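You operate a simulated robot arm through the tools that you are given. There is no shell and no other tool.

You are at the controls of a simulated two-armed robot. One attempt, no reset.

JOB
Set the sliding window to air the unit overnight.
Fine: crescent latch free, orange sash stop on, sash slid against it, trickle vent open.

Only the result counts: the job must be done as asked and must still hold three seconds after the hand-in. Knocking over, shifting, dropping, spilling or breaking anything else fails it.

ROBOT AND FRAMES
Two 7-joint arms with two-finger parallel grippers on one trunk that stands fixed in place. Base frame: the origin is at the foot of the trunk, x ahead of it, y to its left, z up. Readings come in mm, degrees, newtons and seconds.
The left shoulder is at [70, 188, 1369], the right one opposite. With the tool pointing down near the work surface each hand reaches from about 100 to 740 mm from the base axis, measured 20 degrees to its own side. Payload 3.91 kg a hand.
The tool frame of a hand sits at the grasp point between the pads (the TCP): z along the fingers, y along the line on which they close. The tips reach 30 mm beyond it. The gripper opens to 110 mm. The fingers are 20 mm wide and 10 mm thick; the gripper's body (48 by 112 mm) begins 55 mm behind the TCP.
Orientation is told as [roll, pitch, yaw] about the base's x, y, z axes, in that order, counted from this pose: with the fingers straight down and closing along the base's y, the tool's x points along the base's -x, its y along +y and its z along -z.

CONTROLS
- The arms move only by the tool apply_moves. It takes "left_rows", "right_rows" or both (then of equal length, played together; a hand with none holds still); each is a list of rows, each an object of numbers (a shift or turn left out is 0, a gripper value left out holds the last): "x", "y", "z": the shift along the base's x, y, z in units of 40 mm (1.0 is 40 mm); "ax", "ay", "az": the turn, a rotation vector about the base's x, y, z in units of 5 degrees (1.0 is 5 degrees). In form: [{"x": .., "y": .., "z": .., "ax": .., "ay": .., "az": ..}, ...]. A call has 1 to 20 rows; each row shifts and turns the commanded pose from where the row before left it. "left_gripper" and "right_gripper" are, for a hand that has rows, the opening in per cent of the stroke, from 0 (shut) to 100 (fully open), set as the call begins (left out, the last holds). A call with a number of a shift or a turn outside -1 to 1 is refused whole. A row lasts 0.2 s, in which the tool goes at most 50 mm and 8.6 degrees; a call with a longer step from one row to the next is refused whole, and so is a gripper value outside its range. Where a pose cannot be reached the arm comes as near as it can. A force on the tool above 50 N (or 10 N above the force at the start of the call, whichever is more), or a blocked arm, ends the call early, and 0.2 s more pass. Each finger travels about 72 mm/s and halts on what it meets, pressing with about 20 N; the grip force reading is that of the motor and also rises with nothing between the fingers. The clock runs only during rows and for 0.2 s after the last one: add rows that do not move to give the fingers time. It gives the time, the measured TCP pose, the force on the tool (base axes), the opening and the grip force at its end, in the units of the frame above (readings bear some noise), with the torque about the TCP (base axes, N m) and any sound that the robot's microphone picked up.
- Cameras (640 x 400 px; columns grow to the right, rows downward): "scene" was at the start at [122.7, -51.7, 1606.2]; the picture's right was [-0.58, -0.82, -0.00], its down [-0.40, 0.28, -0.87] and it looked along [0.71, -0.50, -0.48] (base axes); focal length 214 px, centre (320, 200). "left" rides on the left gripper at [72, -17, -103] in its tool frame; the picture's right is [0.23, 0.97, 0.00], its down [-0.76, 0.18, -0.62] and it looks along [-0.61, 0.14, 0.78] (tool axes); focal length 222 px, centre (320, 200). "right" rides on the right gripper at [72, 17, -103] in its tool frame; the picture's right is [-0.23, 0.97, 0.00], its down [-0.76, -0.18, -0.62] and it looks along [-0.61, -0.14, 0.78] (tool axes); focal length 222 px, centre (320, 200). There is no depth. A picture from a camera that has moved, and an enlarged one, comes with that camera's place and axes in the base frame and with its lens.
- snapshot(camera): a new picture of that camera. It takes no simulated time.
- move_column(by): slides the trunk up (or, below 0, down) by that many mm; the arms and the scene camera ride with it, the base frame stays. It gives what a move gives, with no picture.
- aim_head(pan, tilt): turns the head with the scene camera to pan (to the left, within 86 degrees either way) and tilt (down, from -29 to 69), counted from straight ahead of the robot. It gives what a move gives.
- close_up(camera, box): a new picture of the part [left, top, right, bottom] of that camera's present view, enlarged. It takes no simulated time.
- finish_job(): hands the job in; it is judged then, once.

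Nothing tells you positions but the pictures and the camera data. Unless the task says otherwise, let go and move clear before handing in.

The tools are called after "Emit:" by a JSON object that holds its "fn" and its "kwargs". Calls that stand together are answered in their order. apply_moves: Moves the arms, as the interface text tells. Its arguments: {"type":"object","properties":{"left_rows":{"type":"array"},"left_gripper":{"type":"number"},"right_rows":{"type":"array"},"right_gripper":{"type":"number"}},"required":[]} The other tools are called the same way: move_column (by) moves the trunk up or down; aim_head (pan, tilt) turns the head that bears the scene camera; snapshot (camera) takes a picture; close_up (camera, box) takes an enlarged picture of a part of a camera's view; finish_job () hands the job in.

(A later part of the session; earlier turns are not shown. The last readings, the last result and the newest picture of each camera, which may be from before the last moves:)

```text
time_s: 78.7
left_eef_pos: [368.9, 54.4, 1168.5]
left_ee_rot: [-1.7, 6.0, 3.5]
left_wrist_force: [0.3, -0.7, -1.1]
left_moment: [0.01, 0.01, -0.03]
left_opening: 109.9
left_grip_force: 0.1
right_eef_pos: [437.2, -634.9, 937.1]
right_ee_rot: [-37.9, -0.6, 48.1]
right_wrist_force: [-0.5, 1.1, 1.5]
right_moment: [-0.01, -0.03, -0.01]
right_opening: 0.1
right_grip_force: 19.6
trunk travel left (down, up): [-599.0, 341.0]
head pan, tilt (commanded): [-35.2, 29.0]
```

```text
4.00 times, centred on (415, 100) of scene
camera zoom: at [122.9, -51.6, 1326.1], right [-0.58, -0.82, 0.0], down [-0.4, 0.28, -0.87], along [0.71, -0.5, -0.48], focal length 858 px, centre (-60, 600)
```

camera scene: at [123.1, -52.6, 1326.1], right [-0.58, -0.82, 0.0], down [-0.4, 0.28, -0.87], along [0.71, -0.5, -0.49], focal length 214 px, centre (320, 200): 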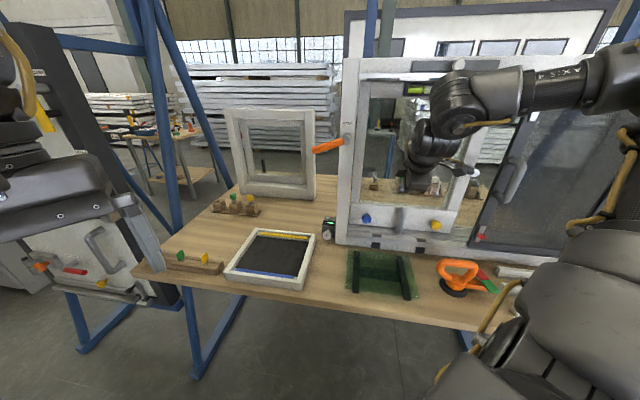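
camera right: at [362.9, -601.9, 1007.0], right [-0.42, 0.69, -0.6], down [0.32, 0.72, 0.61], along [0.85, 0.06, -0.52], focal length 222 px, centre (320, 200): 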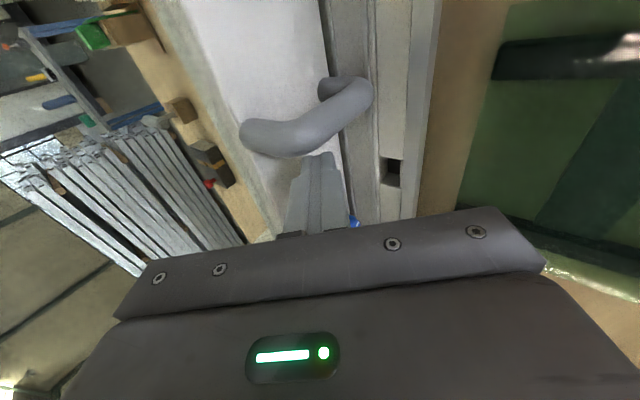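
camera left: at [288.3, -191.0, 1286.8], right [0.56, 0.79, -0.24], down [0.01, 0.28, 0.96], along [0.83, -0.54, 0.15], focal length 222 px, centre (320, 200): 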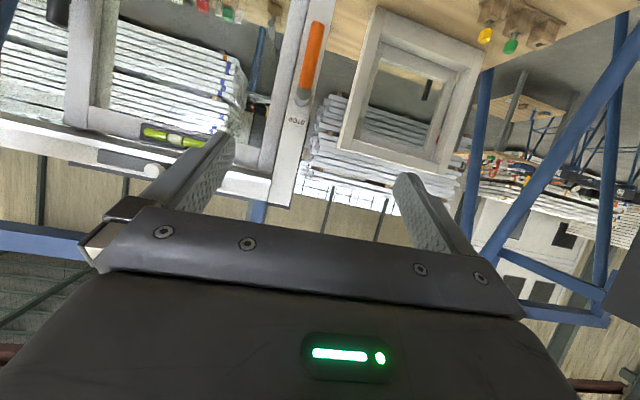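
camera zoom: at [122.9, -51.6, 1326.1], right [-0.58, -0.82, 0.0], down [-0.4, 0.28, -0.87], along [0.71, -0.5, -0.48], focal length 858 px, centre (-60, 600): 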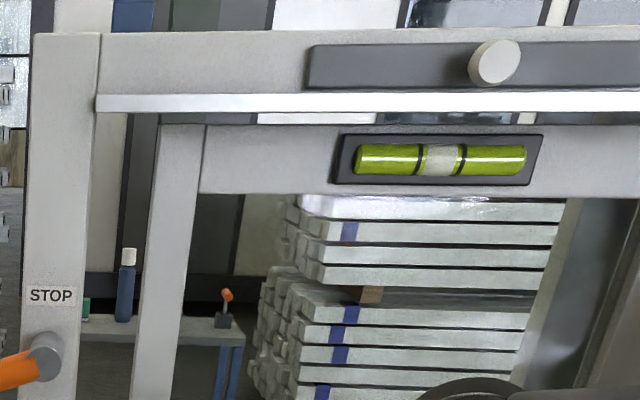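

It has moved about 40 mm so far with still only light resistance. I'll keep pushing.

Emit:
{"fn": "apply_moves", "kwargs": {"right_rows": [{"x": -0.134, "y": -0.148}, {"x": -0.134, "y": -0.148}, {"x": -0.134, "y": -0.148}, {}]}}

Emit:
{"fn": "snapshot", "kwargs": {"camera": "scene"}}

Emit:
{"fn": "close_up", "kwargs": {"camera": "scene", "box": [420, 90, 540, 260]}}

```text
time_s: 79.7
left_eef_pos: [368.7, 54.9, 1168.7]
left_ee_rot: [-1.6, 6.0, 3.5]
left_wrist_force: [0.0, 0.3, -0.3]
left_moment: [-0.01, -0.01, -0.03]
left_opening: 110.0
left_grip_force: 0.0
right_eef_pos: [421.1, -651.7, 936.1]
right_ee_rot: [-38.0, -0.6, 48.0]
right_wrist_force: [0.2, 0.9, 0.0]
right_moment: [0.02, 0.01, -0.02]
right_opening: 0.1
right_grip_force: 20.5
trunk travel left (down, up): [-599.0, 341.0]
head pan, tilt (commanded): [-35.2, 29.0]
```

```text
taken
camera scene: at [123.0, -51.5, 1326.1], right [-0.58, -0.82, 0.0], down [-0.4, 0.28, -0.87], along [0.71, -0.5, -0.48], focal length 214 px, centre (320, 200)
```

scene: 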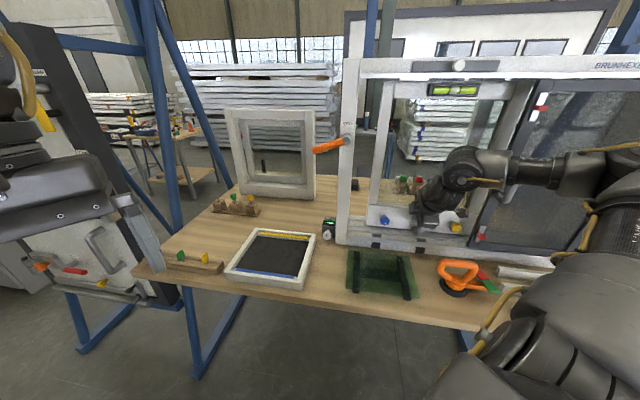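

```text
2.35 times, centred on (480, 175) of scene
camera zoom: at [123.0, -51.5, 1326.1], right [-0.58, -0.82, 0.0], down [-0.4, 0.28, -0.87], along [0.71, -0.5, -0.48], focal length 505 px, centre (-56, 259)
```

zoom: 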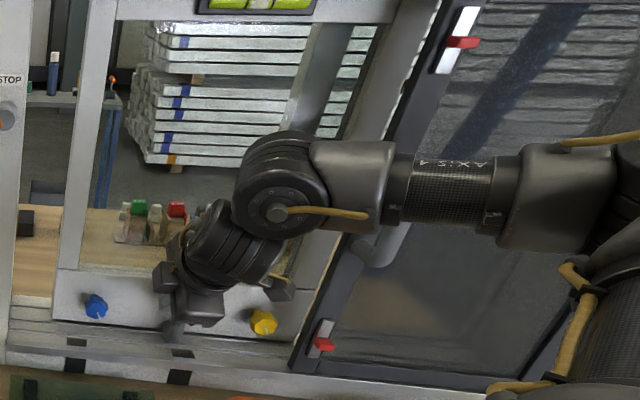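

The sash has travelled about 62 mm with only light resistance. I'll check how its right stile passes the dark panel before pushing further.

Emit:
{"fn": "close_up", "kwargs": {"camera": "scene", "box": [470, 80, 550, 140]}}

Emit:
{"fn": "close_up", "kwargs": {"camera": "scene", "box": [440, 200, 520, 260]}}

Emit:
{"fn": "snapshot", "kwargs": {"camera": "right"}}

```text
6.67 times, centred on (510, 110) of scene
camera zoom: at [123.0, -51.5, 1326.1], right [-0.58, -0.82, 0.0], down [-0.4, 0.28, -0.87], along [0.71, -0.5, -0.48], focal length 1430 px, centre (-947, 800)
```

zoom: 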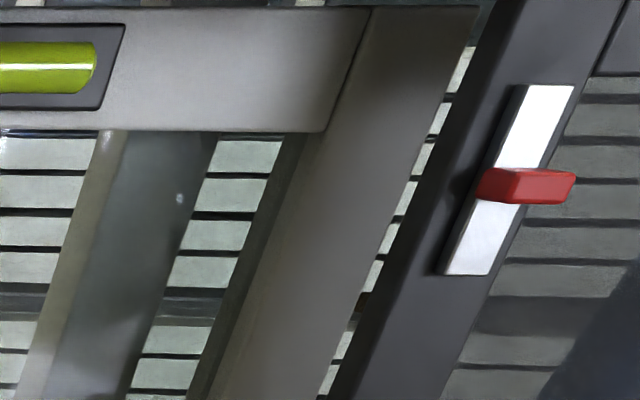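

```text
6.67 times, centred on (480, 230) of scene
camera zoom: at [123.0, -51.5, 1326.1], right [-0.58, -0.82, 0.0], down [-0.4, 0.28, -0.87], along [0.71, -0.5, -0.48], focal length 1430 px, centre (-747, 0)
```

zoom: 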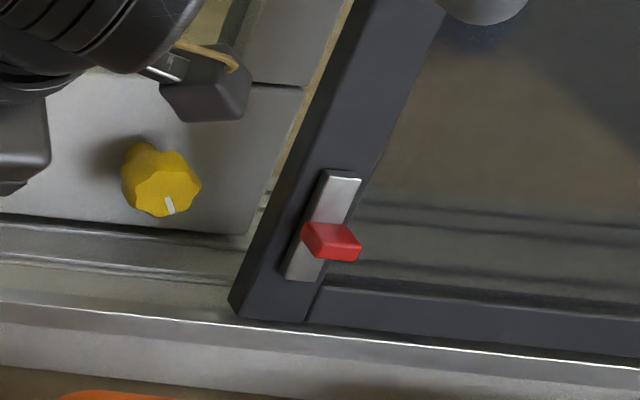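

```text
taken
camera right: at [314.8, -654.4, 1006.2], right [-0.42, 0.69, -0.6], down [0.32, 0.72, 0.61], along [0.85, 0.06, -0.52], focal length 222 px, centre (320, 200)
```

right: 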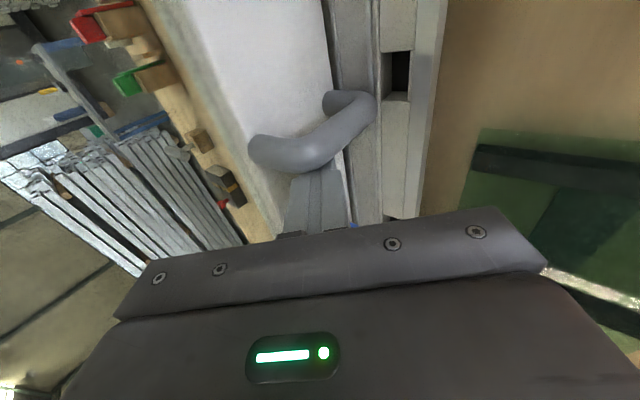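

There is still a gap between the sash's right edge and the panel's front frame. I'll continue in small steps.

Emit:
{"fn": "apply_moves", "kwargs": {"right_rows": [{"x": -0.1, "y": -0.11}, {"x": -0.1, "y": -0.11}, {"x": -0.1, "y": -0.11}, {}]}}

Emit:
{"fn": "close_up", "kwargs": {"camera": "scene", "box": [410, 80, 550, 260]}}

Emit:
{"fn": "close_up", "kwargs": {"camera": "scene", "box": [325, 50, 425, 260]}}

```text
time_s: 80.7
left_eef_pos: [369.5, 55.3, 1169.0]
left_ee_rot: [-1.7, 6.0, 3.5]
left_wrist_force: [0.6, 0.1, -0.3]
left_moment: [-0.04, -0.01, 0.0]
left_opening: 110.2
left_grip_force: 0.1
right_eef_pos: [408.5, -664.0, 936.6]
right_ee_rot: [-37.8, -0.7, 48.1]
right_wrist_force: [0.5, 1.0, -0.3]
right_moment: [0.02, 0.0, 0.03]
right_opening: 0.2
right_grip_force: 20.4
trunk travel left (down, up): [-599.0, 341.0]
head pan, tilt (commanded): [-35.2, 29.0]
```

```text
2.22 times, centred on (480, 170) of scene
camera zoom: at [122.9, -51.5, 1326.1], right [-0.58, -0.82, 0.0], down [-0.4, 0.28, -0.87], along [0.71, -0.5, -0.48], focal length 477 px, centre (-36, 267)
```

zoom: 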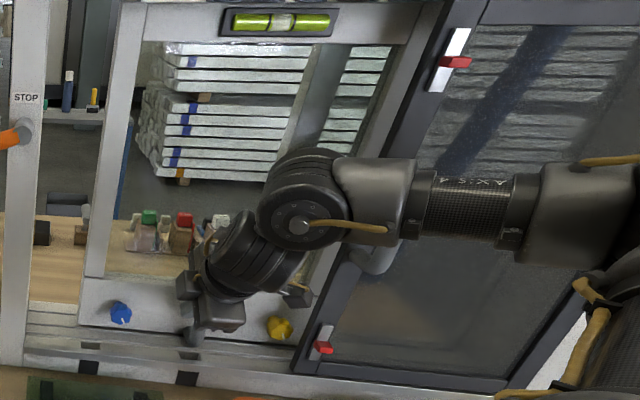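

```text
1.90 times, centred on (375, 155) of scene
camera zoom: at [122.9, -51.5, 1326.1], right [-0.58, -0.82, 0.0], down [-0.4, 0.28, -0.87], along [0.71, -0.5, -0.48], focal length 408 px, centre (215, 286)
```

zoom: 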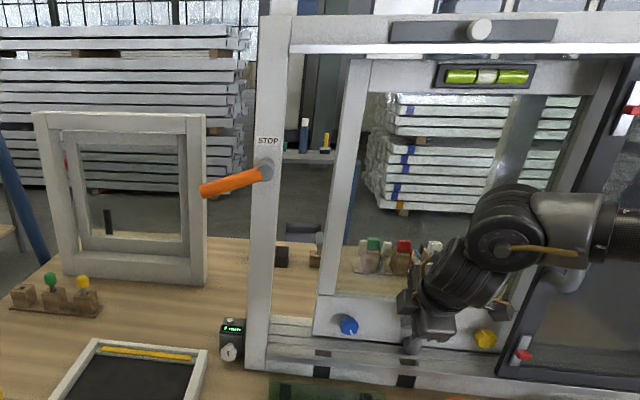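

There's no block yet at about 78 mm. I'll keep going gently and watch the force.

Emit:
{"fn": "apply_moves", "kwargs": {"right_rows": [{"x": -0.134, "y": -0.148}, {"x": -0.134, "y": -0.148}, {"x": -0.134, "y": -0.148}, {}]}}

Emit:
{"fn": "close_up", "kwargs": {"camera": "scene", "box": [325, 50, 485, 260]}}

```text
time_s: 81.6
left_eef_pos: [371.9, 55.2, 1167.4]
left_ee_rot: [-1.7, 6.2, 3.0]
left_wrist_force: [-1.2, -0.3, 1.0]
left_moment: [0.04, -0.04, 0.0]
left_opening: 110.1
left_grip_force: 0.0
right_eef_pos: [400.2, -670.7, 937.0]
right_ee_rot: [-38.0, -2.3, 49.3]
right_wrist_force: [41.5, 33.0, -1.6]
right_moment: [0.09, -0.31, 0.44]
right_opening: 0.1
right_grip_force: 20.3
trunk travel left (down, up): [-599.0, 341.0]
head pan, tilt (commanded): [-35.2, 29.0]
stopped in row 4 (right hand): the force on the tool passed its limit at 53 N (the readings are from after the stop); the commanded pose is now the measured one
```

```text
1.90 times, centred on (405, 155) of scene
camera zoom: at [128.7, -48.1, 1325.9], right [-0.57, -0.82, 0.0], down [-0.4, 0.28, -0.87], along [0.71, -0.5, -0.49], focal length 408 px, centre (158, 286)
```

zoom: 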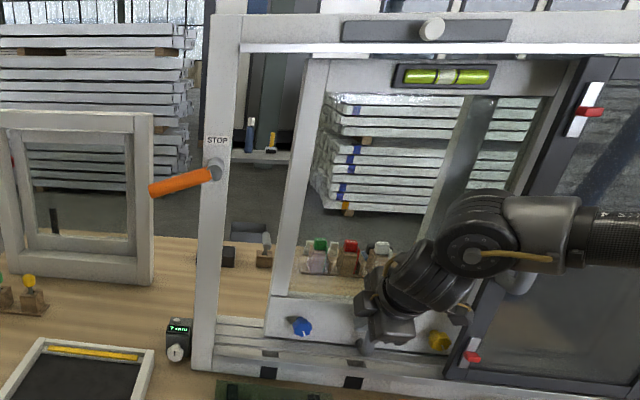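

The sash is blocked after about 88 mm of travel. I need to know whether that's the stop or something else, so I'll back the hand off and inspect.

Emit:
{"fn": "apply_moves", "kwargs": {"right_rows": [{"x": 0.17, "y": 0.185}, {"x": 0.17, "y": 0.185}, {"x": -0.3, "y": 0.27, "z": 0.4}, {"x": -0.3, "y": 0.27, "z": 0.5}, {"x": -0.1, "y": 0.1, "z": 0.9}, {"z": 0.9}, {"z": 0.9}, {"z": 0.9}, {"z": 0.9}, {"z": 0.9}, {"z": 0.5, "x": 0.3, "y": 0.3}]}}

Emit:
{"fn": "snapshot", "kwargs": {"camera": "scene"}}

Emit:
{"fn": "snapshot", "kwargs": {"camera": "right"}}

```text
time_s: 84.0
left_eef_pos: [368.7, 55.4, 1167.7]
left_ee_rot: [-1.7, 6.1, 3.2]
left_wrist_force: [0.9, 0.5, 0.0]
left_moment: [-0.02, 0.02, 0.02]
left_opening: 110.1
left_grip_force: 0.0
right_eef_pos: [390.8, -624.6, 1209.2]
right_ee_rot: [-37.8, -1.4, 48.5]
right_wrist_force: [-0.4, 0.7, -0.4]
right_moment: [-0.02, -0.01, 0.01]
right_opening: 0.1
right_grip_force: 20.0
trunk travel left (down, up): [-599.0, 341.0]
head pan, tilt (commanded): [-35.2, 29.0]
```

```text
taken
camera scene: at [123.8, -50.0, 1326.1], right [-0.58, -0.82, 0.0], down [-0.4, 0.28, -0.87], along [0.71, -0.5, -0.48], focal length 214 px, centre (320, 200)
```

scene: 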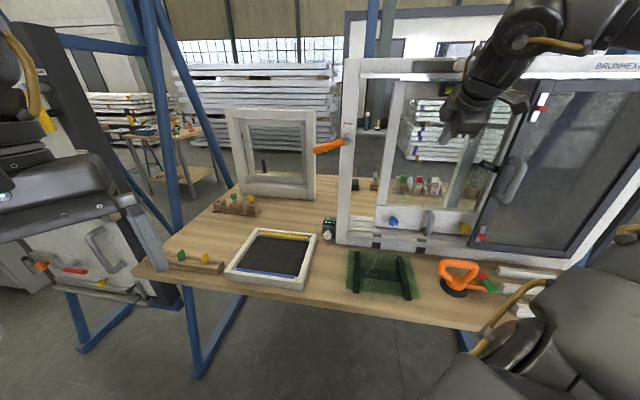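

```text
taken
camera right: at [282.6, -628.8, 1278.1], right [-0.42, 0.69, -0.59], down [0.31, 0.72, 0.62], along [0.85, 0.07, -0.52], focal length 222 px, centre (320, 200)
```

right: 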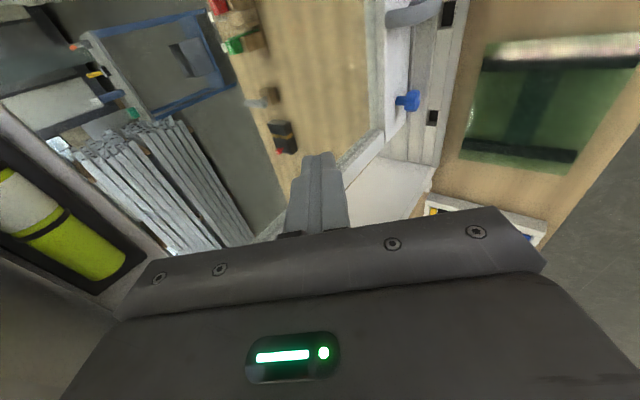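

Emit:
{"fn": "close_up", "kwargs": {"camera": "scene", "box": [440, 130, 540, 200]}}

Emit:
{"fn": "close_up", "kwargs": {"camera": "scene", "box": [330, 50, 430, 250]}}

Emit:
{"fn": "close_up", "kwargs": {"camera": "scene", "box": [330, 120, 400, 170]}}

Emit:
{"fn": "close_up", "kwargs": {"camera": "scene", "box": [420, 200, 520, 262]}}

```text
5.71 times, centred on (490, 165) of scene
camera zoom: at [123.8, -50.0, 1326.1], right [-0.58, -0.82, 0.0], down [-0.4, 0.28, -0.87], along [0.71, -0.5, -0.48], focal length 1226 px, centre (-651, 400)
```

zoom: 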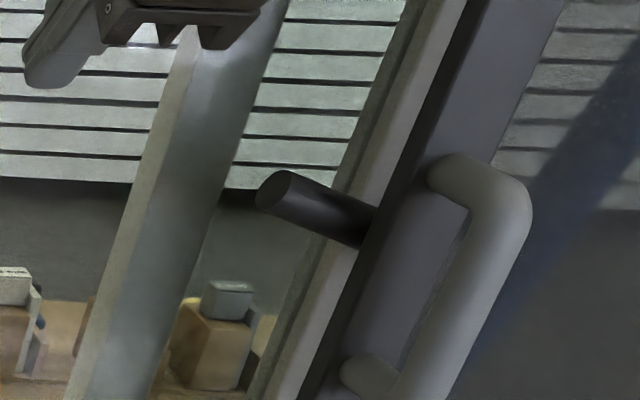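

```text
2.00 times, centred on (380, 150) of scene
camera zoom: at [123.8, -50.0, 1326.1], right [-0.58, -0.82, 0.0], down [-0.4, 0.28, -0.87], along [0.71, -0.5, -0.48], focal length 429 px, centre (200, 300)
```

zoom: 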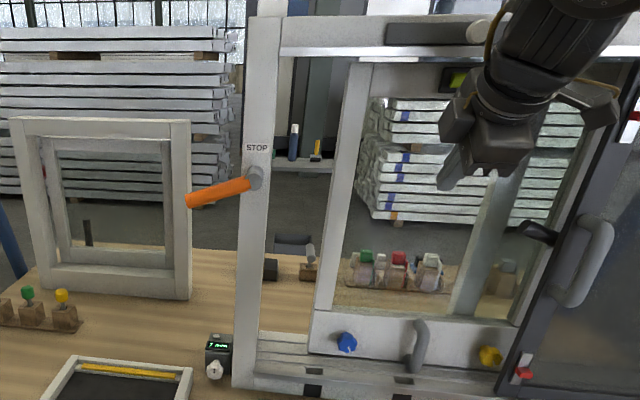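

```text
8.00 times, centred on (365, 145) of scene
camera zoom: at [123.8, -50.0, 1326.1], right [-0.58, -0.82, 0.0], down [-0.4, 0.28, -0.87], along [0.71, -0.5, -0.48], focal length 1716 px, centre (-40, 640)
```

zoom: 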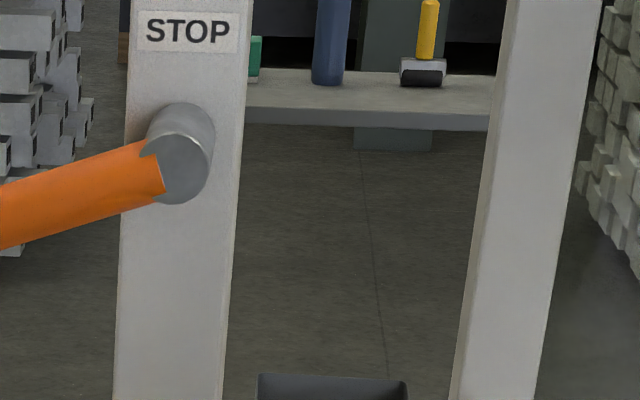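

```text
6.40 times, centred on (470, 231) of scene
camera zoom: at [123.8, -50.0, 1326.1], right [-0.58, -0.82, 0.0], down [-0.4, 0.28, -0.87], along [0.71, -0.5, -0.48], focal length 1373 px, centre (-640, 2)
```

zoom: 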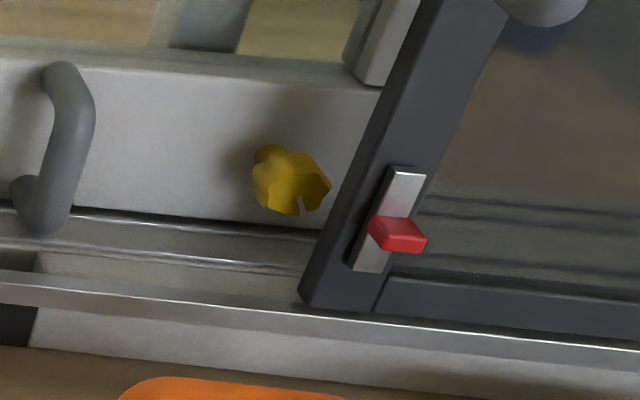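

The latch passes behind the panel frame, and nothing else is obviously touching. I'll look at the gap at the left jamb with the hand camera for a physical stop piece.

Emit:
{"fn": "close_up", "kwargs": {"camera": "right", "box": [240, 60, 460, 240]}}

Emit:
{"fn": "close_up", "kwargs": {"camera": "scene", "box": [335, 50, 415, 110]}}

Emit:
{"fn": "close_up", "kwargs": {"camera": "scene", "box": [330, 200, 430, 260]}}

```text
2.22 times, centred on (350, 150) of right
camera zoom: at [282.6, -628.8, 1278.1], right [-0.42, 0.69, -0.59], down [0.31, 0.72, 0.62], along [0.85, 0.07, -0.52], focal length 494 px, centre (253, 311)
```

zoom: 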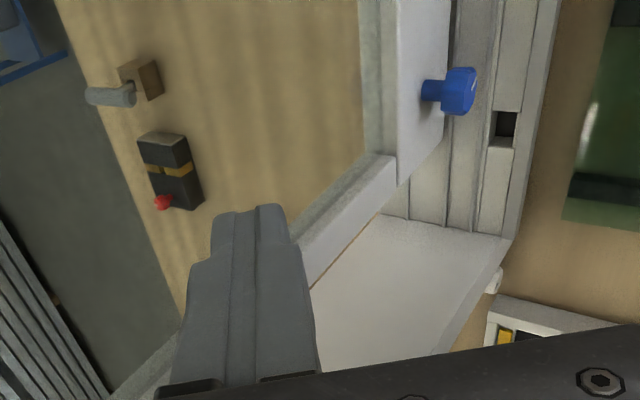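

```text
6.67 times, centred on (375, 80) of scene
camera zoom: at [123.8, -50.0, 1326.1], right [-0.58, -0.82, 0.0], down [-0.4, 0.28, -0.87], along [0.71, -0.5, -0.48], focal length 1430 px, centre (-47, 1000)
```

zoom: 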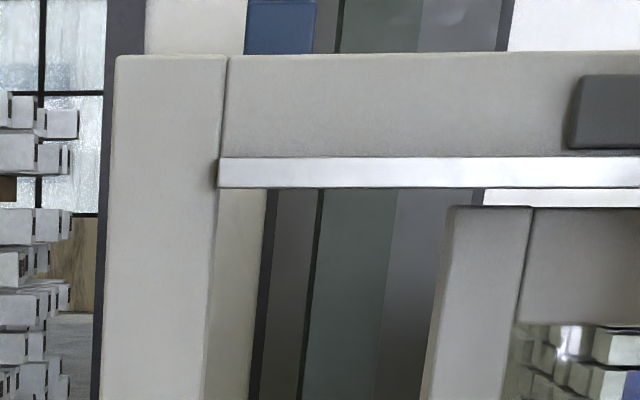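

```text
6.40 times, centred on (380, 230) of scene
camera zoom: at [123.8, -50.0, 1326.1], right [-0.58, -0.82, 0.0], down [-0.4, 0.28, -0.87], along [0.71, -0.5, -0.48], focal length 1373 px, centre (-64, 8)
```

zoom: 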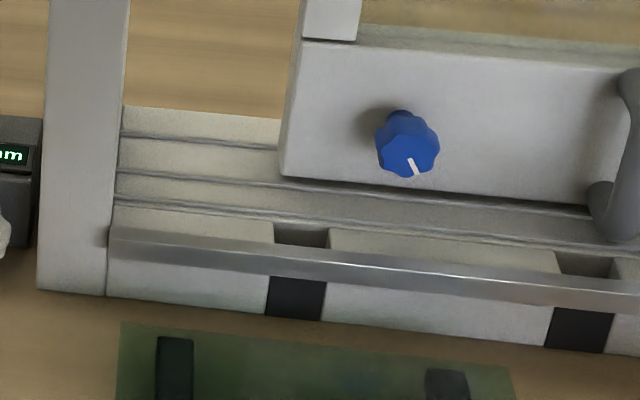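

No separate stop piece is visible, so I want to confirm that the lever is what limits the sash. I'll take the hand to the lever, swing it back down, and see whether the sash can then go further.

Emit:
{"fn": "apply_moves", "kwargs": {"right_rows": [{"x": -0.2, "y": 0.3, "z": 0.083, "ax": -0.67, "ay": -0.74}, {"x": -0.1, "y": 0.4, "z": 0.083, "ax": -0.67, "ay": -0.74}, {"x": 0.19, "y": 0.39, "z": 0.083, "ax": -0.67, "ay": -0.74}, {"x": 0.19, "y": 0.39, "z": 0.083, "ax": -0.67, "ay": -0.74}, {"x": 0.19, "y": 0.39, "z": 0.083, "ax": -0.67, "ay": -0.74}, {"x": 0.19, "y": 0.39, "z": 0.083, "ax": -0.67, "ay": -0.74}, {"x": 0.25, "y": 0.39, "z": 0.083, "az": 1}, {"x": 0.25, "y": 0.39, "z": 0.083, "az": 1}, {"x": 0.25, "y": 0.39, "z": 0.083, "az": 1}, {"x": 0.25, "y": 0.39, "z": 0.083, "az": 1}, {"x": 0.25, "y": 0.39, "z": 0.083, "az": 1}, {"x": 0.25, "y": 0.39, "z": 0.083, "az": 1}]}}

Emit:
{"fn": "snapshot", "kwargs": {"camera": "scene"}}

Emit:
{"fn": "snapshot", "kwargs": {"camera": "right"}}

```text
time_s: 86.6
left_eef_pos: [368.7, 53.2, 1167.4]
left_ee_rot: [-1.7, 5.9, 3.3]
left_wrist_force: [0.4, 0.3, 0.1]
left_moment: [0.01, 0.01, 0.0]
left_opening: 110.2
left_grip_force: 0.1
right_eef_pos: [467.7, -443.4, 1246.9]
right_ee_rot: [-67.8, -1.0, 79.2]
right_wrist_force: [0.3, 0.0, -0.1]
right_moment: [0.0, 0.0, 0.01]
right_opening: 0.0
right_grip_force: 20.0
trunk travel left (down, up): [-599.0, 341.0]
head pan, tilt (commanded): [-35.2, 29.0]
```

```text
taken
camera scene: at [123.0, -51.8, 1326.1], right [-0.58, -0.82, 0.0], down [-0.4, 0.28, -0.87], along [0.71, -0.5, -0.49], focal length 214 px, centre (320, 200)
```

scene: 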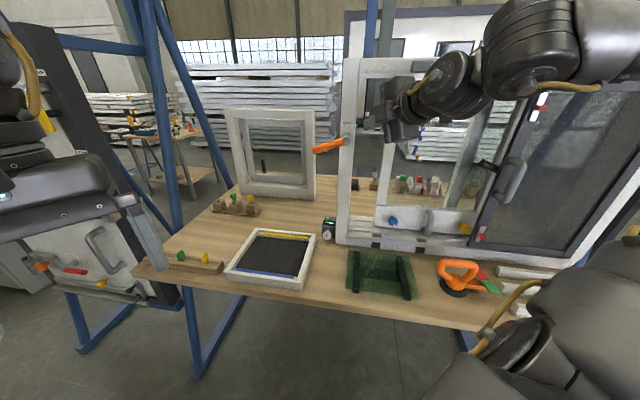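

```text
taken
camera right: at [353.9, -495.1, 1267.7], right [-0.32, 0.31, -0.9], down [-0.36, 0.84, 0.41], along [0.88, 0.45, -0.15], focal length 222 px, centre (320, 200)
```

right: 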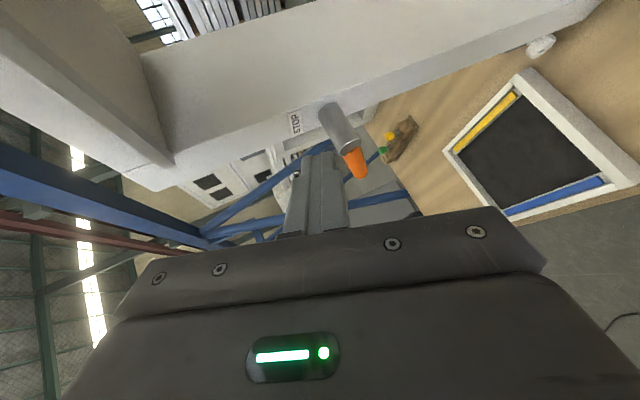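

The hand is right of and above the lever. I'll go left over the hub and come down onto the lever's upper side.

Emit:
{"fn": "apply_moves", "kwargs": {"right_rows": [{"x": 0.46, "y": 0.226}, {"x": 0.46, "y": 0.226}, {"x": 0.46, "y": 0.226}, {"x": 0.46, "y": 0.226}, {"x": 0.46, "y": 0.226}, {"x": 0.46, "y": 0.226}, {}]}}

Emit:
{"fn": "close_up", "kwargs": {"camera": "scene", "box": [290, 100, 400, 180]}}

Emit:
{"fn": "close_up", "kwargs": {"camera": "right", "box": [200, 80, 440, 240]}}

```text
time_s: 88.2
left_eef_pos: [368.4, 51.5, 1167.8]
left_ee_rot: [-1.7, 6.1, 3.2]
left_wrist_force: [-0.8, -0.2, 0.4]
left_moment: [0.02, -0.01, -0.04]
left_opening: 110.1
left_grip_force: 0.1
right_eef_pos: [578.3, -388.2, 1247.7]
right_ee_rot: [-67.7, -1.0, 79.0]
right_wrist_force: [0.5, -0.3, -0.5]
right_moment: [-0.01, 0.0, 0.05]
right_opening: 0.1
right_grip_force: 20.0
trunk travel left (down, up): [-599.0, 341.0]
head pan, tilt (commanded): [-35.2, 29.0]
```

```text
5.00 times, centred on (345, 140) of scene
camera zoom: at [122.2, -51.8, 1326.2], right [-0.58, -0.82, 0.0], down [-0.4, 0.28, -0.87], along [0.71, -0.5, -0.48], focal length 1072 px, centre (195, 500)
```

zoom: 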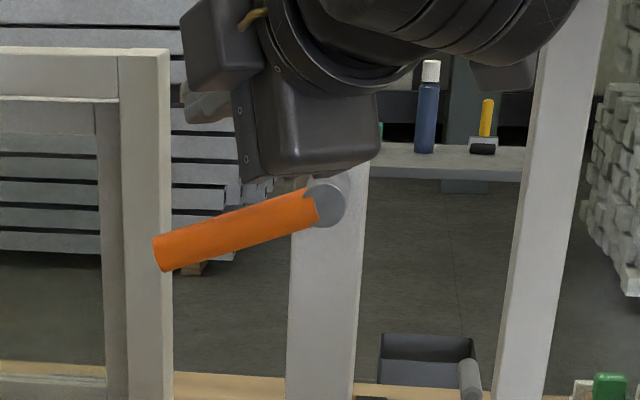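

```text
2.50 times, centred on (320, 160) of right
camera zoom: at [462.7, -439.6, 1268.9], right [-0.32, 0.31, -0.9], down [-0.36, 0.84, 0.41], along [0.88, 0.45, -0.15], focal length 555 px, centre (320, 300)
```

zoom: 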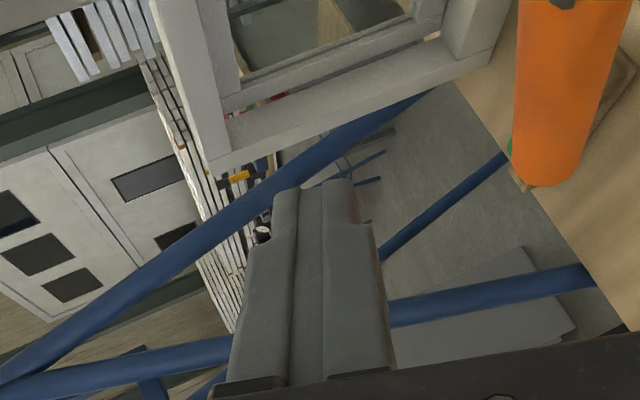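

The fingers are above the lever with enough clearance. I'll push it down along its arc back to hanging.

Emit:
{"fn": "apply_moves", "kwargs": {"right_rows": [{"x": 0.034, "y": 0.037, "z": -0.63}, {"x": 0.034, "y": 0.037, "z": -0.63}, {"x": -0.06, "y": -0.065, "z": -0.31}, {"x": -0.06, "y": -0.065, "z": -0.31}, {"x": -0.125, "y": -0.139, "z": -0.26}, {"x": -0.125, "y": -0.139, "z": -0.26}, {"x": -0.175, "y": -0.195, "z": -0.19}, {"x": -0.175, "y": -0.195, "z": -0.19}, {"x": -0.1, "y": -0.11, "z": -0.05}]}}

Emit:
{"fn": "close_up", "kwargs": {"camera": "scene", "box": [290, 100, 400, 180]}}

Emit:
{"fn": "close_up", "kwargs": {"camera": "right", "box": [200, 80, 440, 240]}}

```text
time_s: 90.2
left_eef_pos: [369.0, 58.4, 1167.8]
left_ee_rot: [-1.9, 6.1, 3.3]
left_wrist_force: [-0.2, -0.5, -0.7]
left_moment: [-0.01, 0.03, 0.05]
left_opening: 110.0
left_grip_force: 0.0
right_eef_pos: [551.3, -416.9, 1135.5]
right_ee_rot: [-67.7, -0.7, 79.2]
right_wrist_force: [12.3, 15.1, 4.5]
right_moment: [-0.26, 0.15, 0.19]
right_opening: 0.0
right_grip_force: 20.3
trunk travel left (down, up): [-599.0, 341.0]
head pan, tilt (commanded): [-35.2, 29.0]
```

```text
5.00 times, centred on (345, 140) of scene
camera zoom: at [125.1, -46.3, 1326.2], right [-0.57, -0.82, 0.0], down [-0.4, 0.28, -0.88], along [0.72, -0.5, -0.48], focal length 1072 px, centre (195, 500)
```

zoom: 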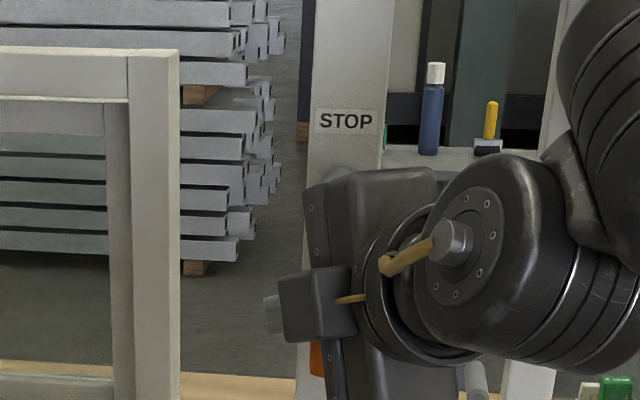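

```text
2.50 times, centred on (320, 160) of right
camera zoom: at [436.4, -468.6, 1157.0], right [-0.32, 0.3, -0.9], down [-0.36, 0.84, 0.41], along [0.88, 0.45, -0.16], focal length 555 px, centre (320, 300)
```

zoom: 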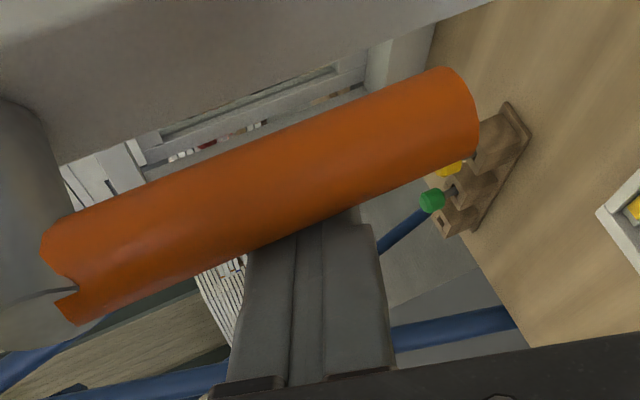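

The lever stops again when hanging straight down, so its range runs from down (off) to left. With it down, I'll go back to the sash handle and see whether the sash can move further right.

Emit:
{"fn": "apply_moves", "kwargs": {"right_rows": [{"x": 0.17, "y": 0.185}, {"x": -0.6, "y": 0.2}, {"x": -0.7, "y": 0.0}, {"x": -0.7, "y": -0.2}, {"ax": 0.19, "ay": 0.98, "z": 0.1}, {"ax": 0.19, "ay": 0.98, "z": 0.1}, {"ax": 0.19, "ay": 0.98, "z": 0.1}, {"ax": 0.19, "ay": 0.98, "z": 0.1}, {"ax": 0.19, "ay": 0.98, "z": 0.1}, {"ax": 0.19, "ay": 0.98, "z": 0.1}, {"az": -1, "x": -0.55, "y": -0.7}, {"az": -1, "x": -0.55, "y": -0.7}, {"az": -1, "x": -0.55, "y": -0.7}, {"az": -1, "x": -0.55, "y": -0.7}, {"az": -1, "x": -0.55, "y": -0.7}, {"az": -1, "x": -0.55, "y": -0.7}]}}

Emit:
{"fn": "snapshot", "kwargs": {"camera": "scene"}}

Emit:
{"fn": "snapshot", "kwargs": {"camera": "right"}}

```text
time_s: 93.6
left_eef_pos: [367.8, 52.2, 1168.9]
left_ee_rot: [-1.6, 6.1, 3.2]
left_wrist_force: [-0.5, -0.7, -0.4]
left_moment: [0.0, 0.0, -0.02]
left_opening: 110.1
left_grip_force: 0.0
right_eef_pos: [341.7, -584.0, 1157.7]
right_ee_rot: [-37.9, -0.9, 48.7]
right_wrist_force: [-0.5, -0.4, 0.6]
right_moment: [0.02, -0.04, -0.01]
right_opening: 0.0
right_grip_force: 20.0
trunk travel left (down, up): [-599.0, 341.0]
head pan, tilt (commanded): [-35.2, 29.0]
```

```text
taken
camera scene: at [121.9, -52.4, 1326.2], right [-0.58, -0.82, 0.0], down [-0.4, 0.28, -0.87], along [0.71, -0.5, -0.48], focal length 214 px, centre (320, 200)
```

scene: 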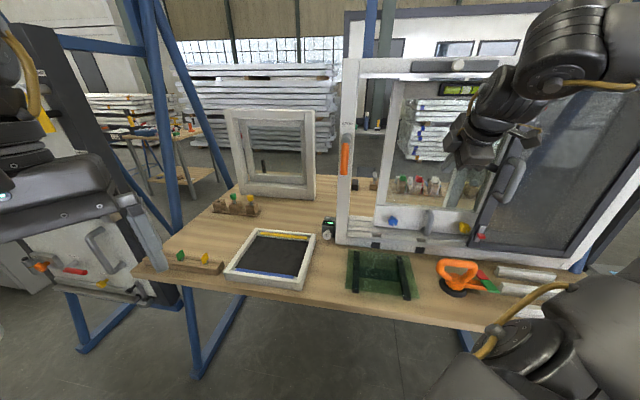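

```text
taken
camera right: at [234.9, -588.2, 1227.1], right [-0.42, 0.69, -0.59], down [0.32, 0.72, 0.61], along [0.85, 0.07, -0.52], focal length 222 px, centre (320, 200)
```

right: 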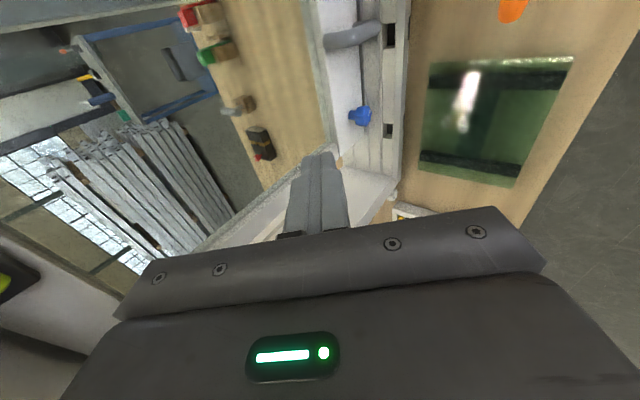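

Emit:
{"fn": "apply_moves", "kwargs": {"right_rows": [{"x": 0.142, "y": -0.15, "z": -0.5875}, {"x": 0.142, "y": -0.15, "z": -0.5875}, {"x": 0.142, "y": -0.15, "z": -0.5875}, {"x": 0.142, "y": -0.15, "z": -0.5875}, {"x": 0.142, "y": -0.15, "z": -0.5875}, {"x": 0.142, "y": -0.15, "z": -0.5875}, {"x": 0.142, "y": -0.15, "z": -0.5875}, {"x": 0.142, "y": -0.15, "z": -0.5875}, {}]}}

Emit:
{"fn": "apply_moves", "kwargs": {"right_rows": [{"x": 0.235, "y": -0.212, "z": -0.27}, {"x": 0.235, "y": -0.212, "z": -0.27}, {"x": 0.235, "y": -0.212, "z": -0.27}, {}]}}

Emit:
{"fn": "close_up", "kwargs": {"camera": "right", "box": [200, 40, 420, 240]}}

Emit:
{"fn": "snapshot", "kwargs": {"camera": "scene"}}

```text
time_s: 95.6
left_eef_pos: [368.1, 54.0, 1168.6]
left_ee_rot: [-1.6, 6.0, 3.3]
left_wrist_force: [0.0, -0.2, 0.0]
left_moment: [0.01, -0.02, 0.01]
left_opening: 110.1
left_grip_force: 0.0
right_eef_pos: [389.6, -630.3, 969.1]
right_ee_rot: [-37.8, -0.8, 48.5]
right_wrist_force: [-0.4, 0.5, -0.1]
right_moment: [0.0, 0.04, -0.01]
right_opening: 0.0
right_grip_force: 19.7
trunk travel left (down, up): [-599.0, 341.0]
head pan, tilt (commanded): [-35.2, 29.0]
```

```text
time_s: 96.6
left_eef_pos: [368.2, 53.7, 1168.5]
left_ee_rot: [-1.7, 6.0, 3.2]
left_wrist_force: [-0.1, -0.1, 0.5]
left_moment: [0.0, -0.02, 0.0]
left_opening: 110.1
left_grip_force: 0.0
right_eef_pos: [416.0, -656.3, 938.3]
right_ee_rot: [-37.8, -0.9, 48.6]
right_wrist_force: [-0.3, 0.5, -0.4]
right_moment: [0.01, 0.01, 0.01]
right_opening: 0.1
right_grip_force: 20.0
trunk travel left (down, up): [-599.0, 341.0]
head pan, tilt (commanded): [-35.2, 29.0]
```

```text
2.00 times, centred on (310, 140) of right
camera zoom: at [310.2, -660.6, 1007.6], right [-0.42, 0.69, -0.59], down [0.32, 0.72, 0.61], along [0.85, 0.07, -0.52], focal length 444 px, centre (340, 320)
```

zoom: 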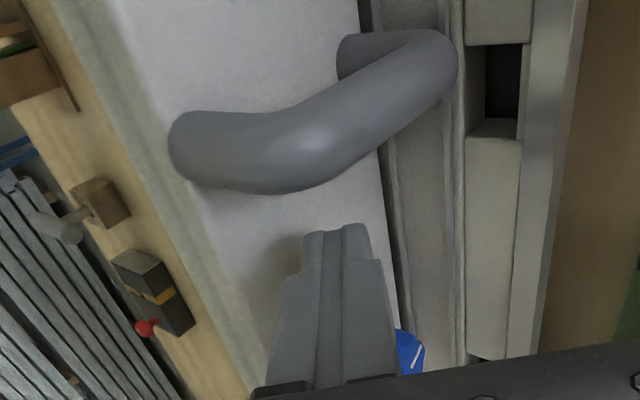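

```text
taken
camera scene: at [122.5, -51.3, 1326.2], right [-0.58, -0.82, 0.0], down [-0.4, 0.28, -0.87], along [0.71, -0.5, -0.48], focal length 214 px, centre (320, 200)
```

scene: 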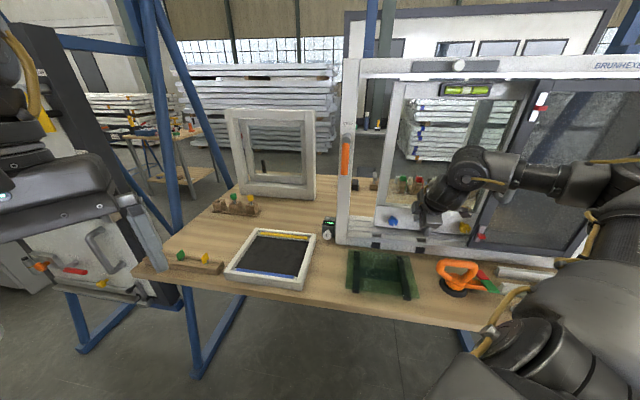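

Now I'll push right again. Previously it blocked at about u≈226, so I'll see if it goes past that.

Emit:
{"fn": "apply_moves", "kwargs": {"right_rows": [{"x": -0.134, "y": -0.148}, {"x": -0.134, "y": -0.148}, {"x": -0.134, "y": -0.148}, {"x": -0.134, "y": -0.148}, {}]}}

Emit:
{"fn": "close_up", "kwargs": {"camera": "scene", "box": [330, 180, 490, 268]}}

```text
time_s: 97.8
left_eef_pos: [368.3, 53.9, 1168.2]
left_ee_rot: [-1.8, 6.0, 3.2]
left_wrist_force: [0.7, 0.4, 0.3]
left_moment: [0.03, -0.01, 0.01]
left_opening: 110.1
left_grip_force: 0.1
right_eef_pos: [396.0, -679.9, 938.6]
right_ee_rot: [-37.9, -0.7, 48.6]
right_wrist_force: [1.3, -0.1, -0.3]
right_moment: [-0.01, 0.0, -0.02]
right_opening: 0.0
right_grip_force: 20.2
trunk travel left (down, up): [-599.0, 341.0]
head pan, tilt (commanded): [-35.2, 29.0]
```

```text
4.00 times, centred on (410, 224) of scene
camera zoom: at [123.1, -51.1, 1326.1], right [-0.58, -0.82, 0.0], down [-0.4, 0.28, -0.87], along [0.71, -0.5, -0.48], focal length 858 px, centre (-40, 104)
```

zoom: 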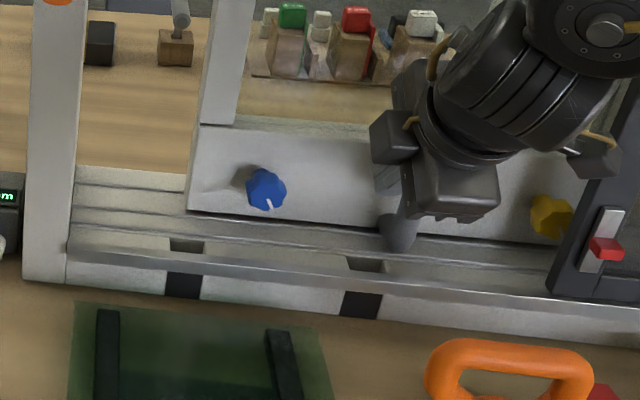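

The sash moved freely past the previous block point, so the lever in the left position is what stops it at about 87 mm. I'll move the finger to the right side of the handle and slide the sash back short of that point.

Emit:
{"fn": "apply_moves", "kwargs": {"right_rows": [{"x": 0.1, "y": 0.11}, {"x": -0.14, "y": 0.125, "z": 0.72}, {"x": -0.14, "y": 0.125, "z": 0.72}, {"x": -0.14, "y": 0.125, "z": 0.72}, {"x": -0.4, "y": -0.44}, {"x": -0.4, "y": -0.44}, {"x": -0.2, "y": -0.22}, {}]}}

Emit:
{"fn": "close_up", "kwargs": {"camera": "right", "box": [140, 0, 460, 240]}}

Emit:
{"fn": "close_up", "kwargs": {"camera": "scene", "box": [380, 120, 540, 260]}}

```text
time_s: 99.6
left_eef_pos: [368.3, 53.6, 1168.4]
left_ee_rot: [-1.7, 6.0, 3.3]
left_wrist_force: [0.3, 0.0, -0.7]
left_moment: [-0.03, 0.02, -0.01]
left_opening: 110.0
left_grip_force: 0.1
right_eef_pos: [343.4, -705.0, 1024.1]
right_ee_rot: [-37.9, -1.0, 48.5]
right_wrist_force: [1.0, 0.4, -0.1]
right_moment: [0.03, 0.02, -0.01]
right_opening: 0.1
right_grip_force: 20.2
trunk travel left (down, up): [-599.0, 341.0]
head pan, tilt (commanded): [-35.2, 29.0]
```

```text
1.67 times, centred on (300, 120) of right
camera zoom: at [236.5, -709.5, 1093.2], right [-0.42, 0.69, -0.59], down [0.32, 0.72, 0.61], along [0.85, 0.07, -0.52], focal length 370 px, centre (353, 333)
```

zoom: 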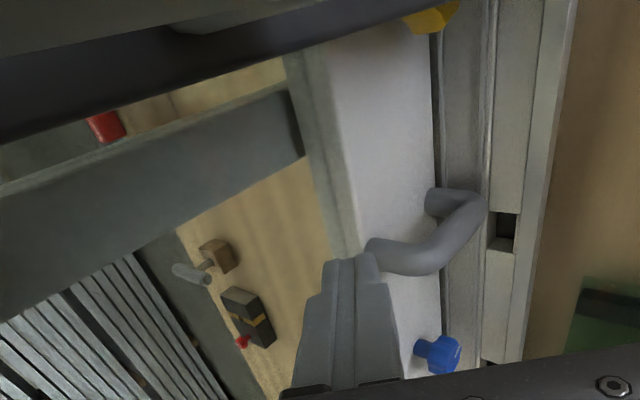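

```text
2.86 times, centred on (460, 190) of scene
camera zoom: at [122.9, -51.9, 1326.1], right [-0.58, -0.82, 0.0], down [-0.4, 0.28, -0.87], along [0.71, -0.5, -0.49], focal length 613 px, centre (-80, 229)
```

zoom: 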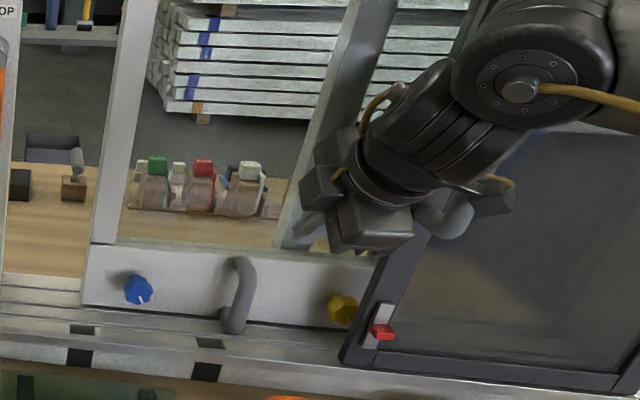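

Emit:
{"fn": "apply_moves", "kwargs": {"right_rows": [{"x": 0.135, "y": -0.12, "z": -0.72}, {"x": 0.135, "y": -0.12, "z": -0.72}, {"x": 0.135, "y": -0.12, "z": -0.72}, {}]}}

Emit:
{"fn": "close_up", "kwargs": {"camera": "right", "box": [200, 40, 420, 240]}}

```text
time_s: 100.2
left_eef_pos: [363.9, 58.7, 1169.6]
left_ee_rot: [-2.0, 5.8, 3.1]
left_wrist_force: [-0.1, 0.4, -0.3]
left_moment: [0.01, 0.0, 0.04]
left_opening: 110.0
left_grip_force: 0.1
right_eef_pos: [343.3, -708.8, 986.2]
right_ee_rot: [-38.0, -0.6, 48.2]
right_wrist_force: [-25.8, 27.1, 3.3]
right_moment: [-1.9, -1.47, -3.27]
right_opening: 0.0
right_grip_force: 19.4
trunk travel left (down, up): [-599.0, 341.0]
head pan, tilt (commanded): [-35.2, 29.0]
stopped in row 2 (right hand): the force on the tool passed its limit at 54 N (the readings are from after the stop); the commanded pose is now the measured one
```

```text
2.00 times, centred on (310, 140) of right
camera zoom: at [237.3, -710.9, 1056.0], right [-0.42, 0.69, -0.6], down [0.32, 0.73, 0.61], along [0.85, 0.06, -0.52], focal length 444 px, centre (340, 320)
```

zoom: 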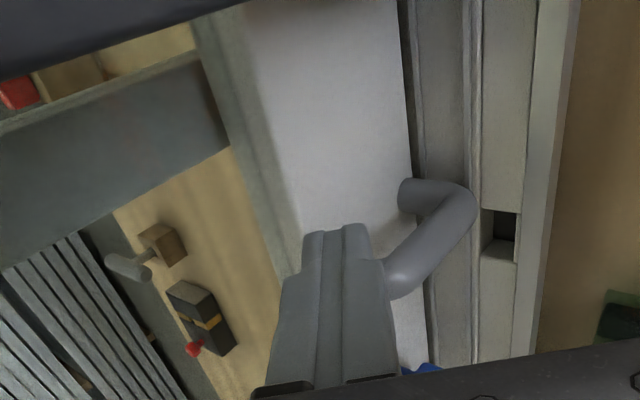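

Something on the gripper touched. The torque puts the contact about 87 mm to the right at z≈1049, which is the wrist-camera housing against the dark panel's handle. I'll back straight off and check that nothing shifted.

Emit:
{"fn": "apply_moves", "kwargs": {"right_rows": [{"x": -0.37, "y": 0.335, "z": 0.2}, {"x": -0.37, "y": 0.335, "z": 0.4}, {"x": -0.37, "y": 0.335, "z": 0.4}, {"x": -0.2, "y": 0.2, "z": 0.4}]}}

Emit:
{"fn": "snapshot", "kwargs": {"camera": "scene"}}

Emit:
{"fn": "close_up", "kwargs": {"camera": "scene", "box": [440, 60, 640, 260]}}

```text
time_s: 101.2
left_eef_pos: [367.5, 55.4, 1168.2]
left_ee_rot: [-1.8, 6.0, 3.2]
left_wrist_force: [-0.7, 0.2, 0.0]
left_moment: [-0.01, 0.0, 0.01]
left_opening: 110.0
left_grip_force: 0.0
right_eef_pos: [295.7, -661.3, 1038.8]
right_ee_rot: [-37.9, -0.8, 48.4]
right_wrist_force: [-0.2, -0.4, 0.0]
right_moment: [-0.01, -0.01, -0.01]
right_opening: 0.1
right_grip_force: 20.3
trunk travel left (down, up): [-599.0, 341.0]
head pan, tilt (commanded): [-35.2, 29.0]
```

```text
taken
camera scene: at [122.2, -49.9, 1326.2], right [-0.58, -0.82, 0.0], down [-0.4, 0.28, -0.88], along [0.71, -0.5, -0.48], focal length 214 px, centre (320, 200)
```

scene: 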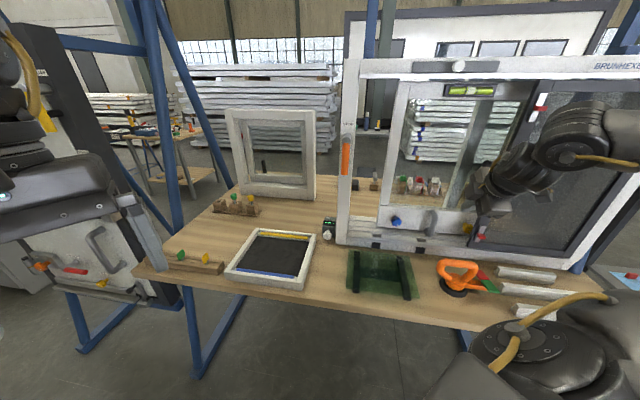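

```text
2.00 times, centred on (540, 160) of scene
camera zoom: at [122.2, -49.9, 1326.2], right [-0.58, -0.82, 0.0], down [-0.4, 0.28, -0.88], along [0.71, -0.5, -0.48], focal length 429 px, centre (-120, 280)
```

zoom: 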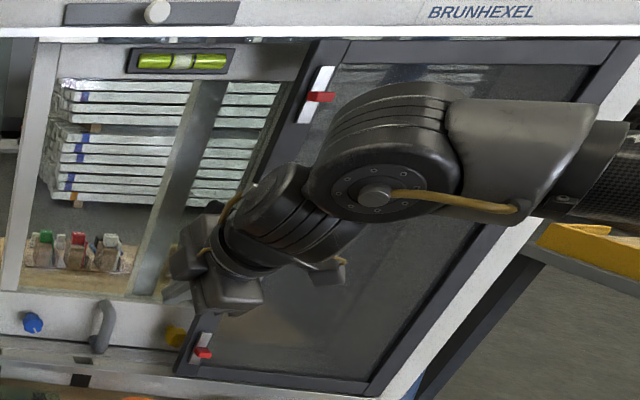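

The panel looks unmoved. I'll roll the hand about its finger axis so the camera housing faces away from the window instead of sticking out to the right.

Emit:
{"fn": "apply_moves", "kwargs": {"right_rows": [{"ax": 0.454, "ay": -0.411, "az": -0.79}, {"ax": 0.454, "ay": -0.411, "az": -0.79}, {"ax": 0.454, "ay": -0.411, "az": -0.79}, {"ax": 0.454, "ay": -0.411, "az": -0.79}, {"ax": 0.454, "ay": -0.411, "az": -0.79}, {"ax": 0.454, "ay": -0.411, "az": -0.79}, {"ax": 0.454, "ay": -0.411, "az": -0.79}, {"ax": 0.454, "ay": -0.411, "az": -0.79}, {"ax": 0.454, "ay": -0.411, "az": -0.79}, {"ax": 0.454, "ay": -0.411, "az": -0.79}]}}

Emit:
{"fn": "snapshot", "kwargs": {"camera": "scene"}}

Emit:
{"fn": "snapshot", "kwargs": {"camera": "right"}}

```text
time_s: 103.4
left_eef_pos: [368.6, 53.2, 1168.8]
left_ee_rot: [-1.7, 6.0, 3.1]
left_wrist_force: [-0.1, 0.5, -0.4]
left_moment: [-0.03, -0.02, 0.01]
left_opening: 110.3
left_grip_force: 0.0
right_eef_pos: [298.4, -664.9, 1038.7]
right_ee_rot: [-26.8, -28.9, 5.0]
right_wrist_force: [0.1, -0.2, 0.8]
right_moment: [0.01, -0.01, -0.03]
right_opening: 0.2
right_grip_force: 19.9
trunk travel left (down, up): [-599.0, 341.0]
head pan, tilt (commanded): [-35.2, 29.0]
```

```text
taken
camera scene: at [122.8, -51.5, 1326.1], right [-0.58, -0.82, 0.0], down [-0.4, 0.28, -0.87], along [0.71, -0.5, -0.48], focal length 214 px, centre (320, 200)
```

scene: 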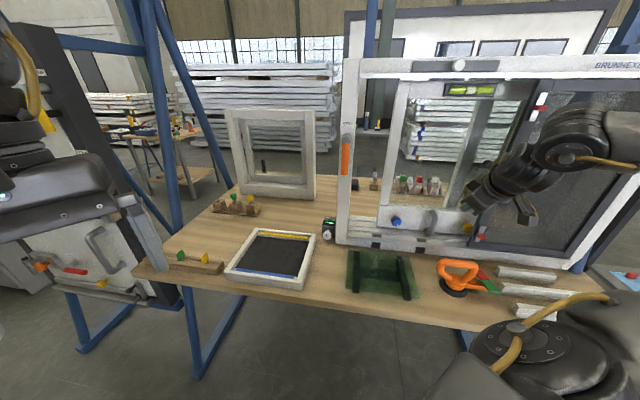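

```text
taken
camera right: at [188.0, -611.9, 1076.6], right [0.33, 0.9, -0.27], down [0.35, 0.15, 0.92], along [0.88, -0.4, -0.26], focal length 222 px, centre (320, 200)
```

right: 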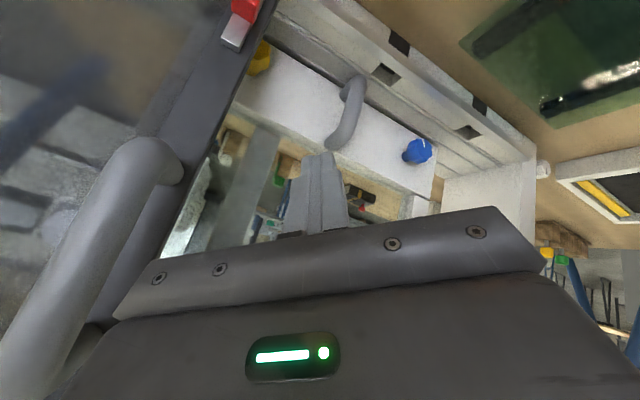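

The housing is now clear. I'll bring the fingers in to the right side of the sash handle.

Emit:
{"fn": "apply_moves", "kwargs": {"right_rows": [{"x": 0.3, "y": -0.272, "z": -0.5}, {"x": 0.3, "y": -0.272, "z": -0.5}, {"x": 0.3, "y": -0.272, "z": -0.5}, {}]}}

Emit:
{"fn": "snapshot", "kwargs": {"camera": "right"}}

Emit:
{"fn": "close_up", "kwargs": {"camera": "scene", "box": [380, 140, 520, 260]}}

```text
time_s: 104.4
left_eef_pos: [368.2, 53.6, 1168.6]
left_ee_rot: [-1.6, 6.0, 3.1]
left_wrist_force: [0.2, 0.0, -0.4]
left_moment: [-0.01, 0.02, 0.0]
left_opening: 109.7
left_grip_force: 0.2
right_eef_pos: [331.9, -697.0, 978.7]
right_ee_rot: [-26.7, -28.9, 5.0]
right_wrist_force: [0.4, -0.5, 0.6]
right_moment: [-0.01, -0.03, 0.02]
right_opening: 0.0
right_grip_force: 20.4
trunk travel left (down, up): [-599.0, 341.0]
head pan, tilt (commanded): [-35.2, 29.0]
```

```text
taken
camera right: at [222.9, -643.9, 1016.8], right [0.33, 0.9, -0.27], down [0.35, 0.15, 0.92], along [0.88, -0.4, -0.26], focal length 222 px, centre (320, 200)
```

right: 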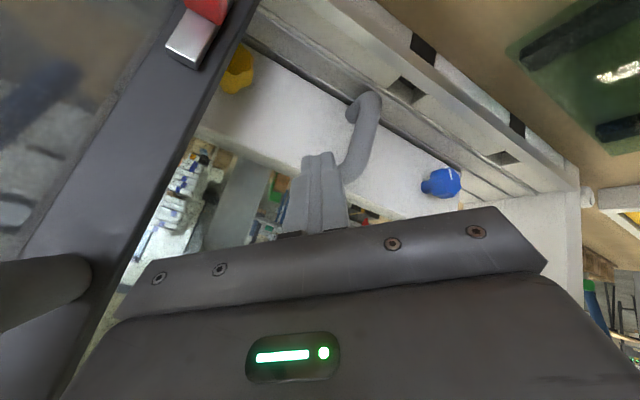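

```text
3.33 times, centred on (450, 200) of scene
camera zoom: at [122.3, -51.2, 1326.2], right [-0.58, -0.82, 0.0], down [-0.4, 0.28, -0.87], along [0.71, -0.5, -0.48], focal length 715 px, centre (-113, 200)
```

zoom: 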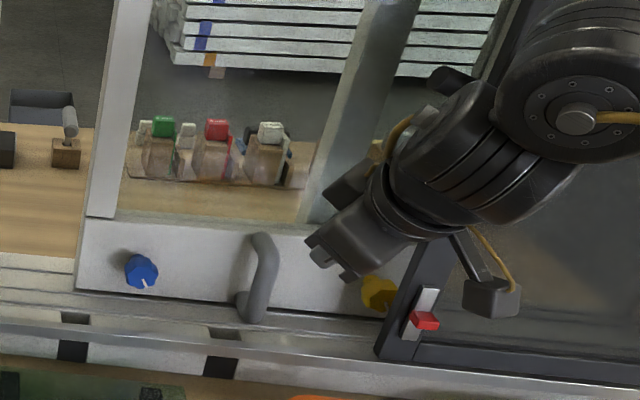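

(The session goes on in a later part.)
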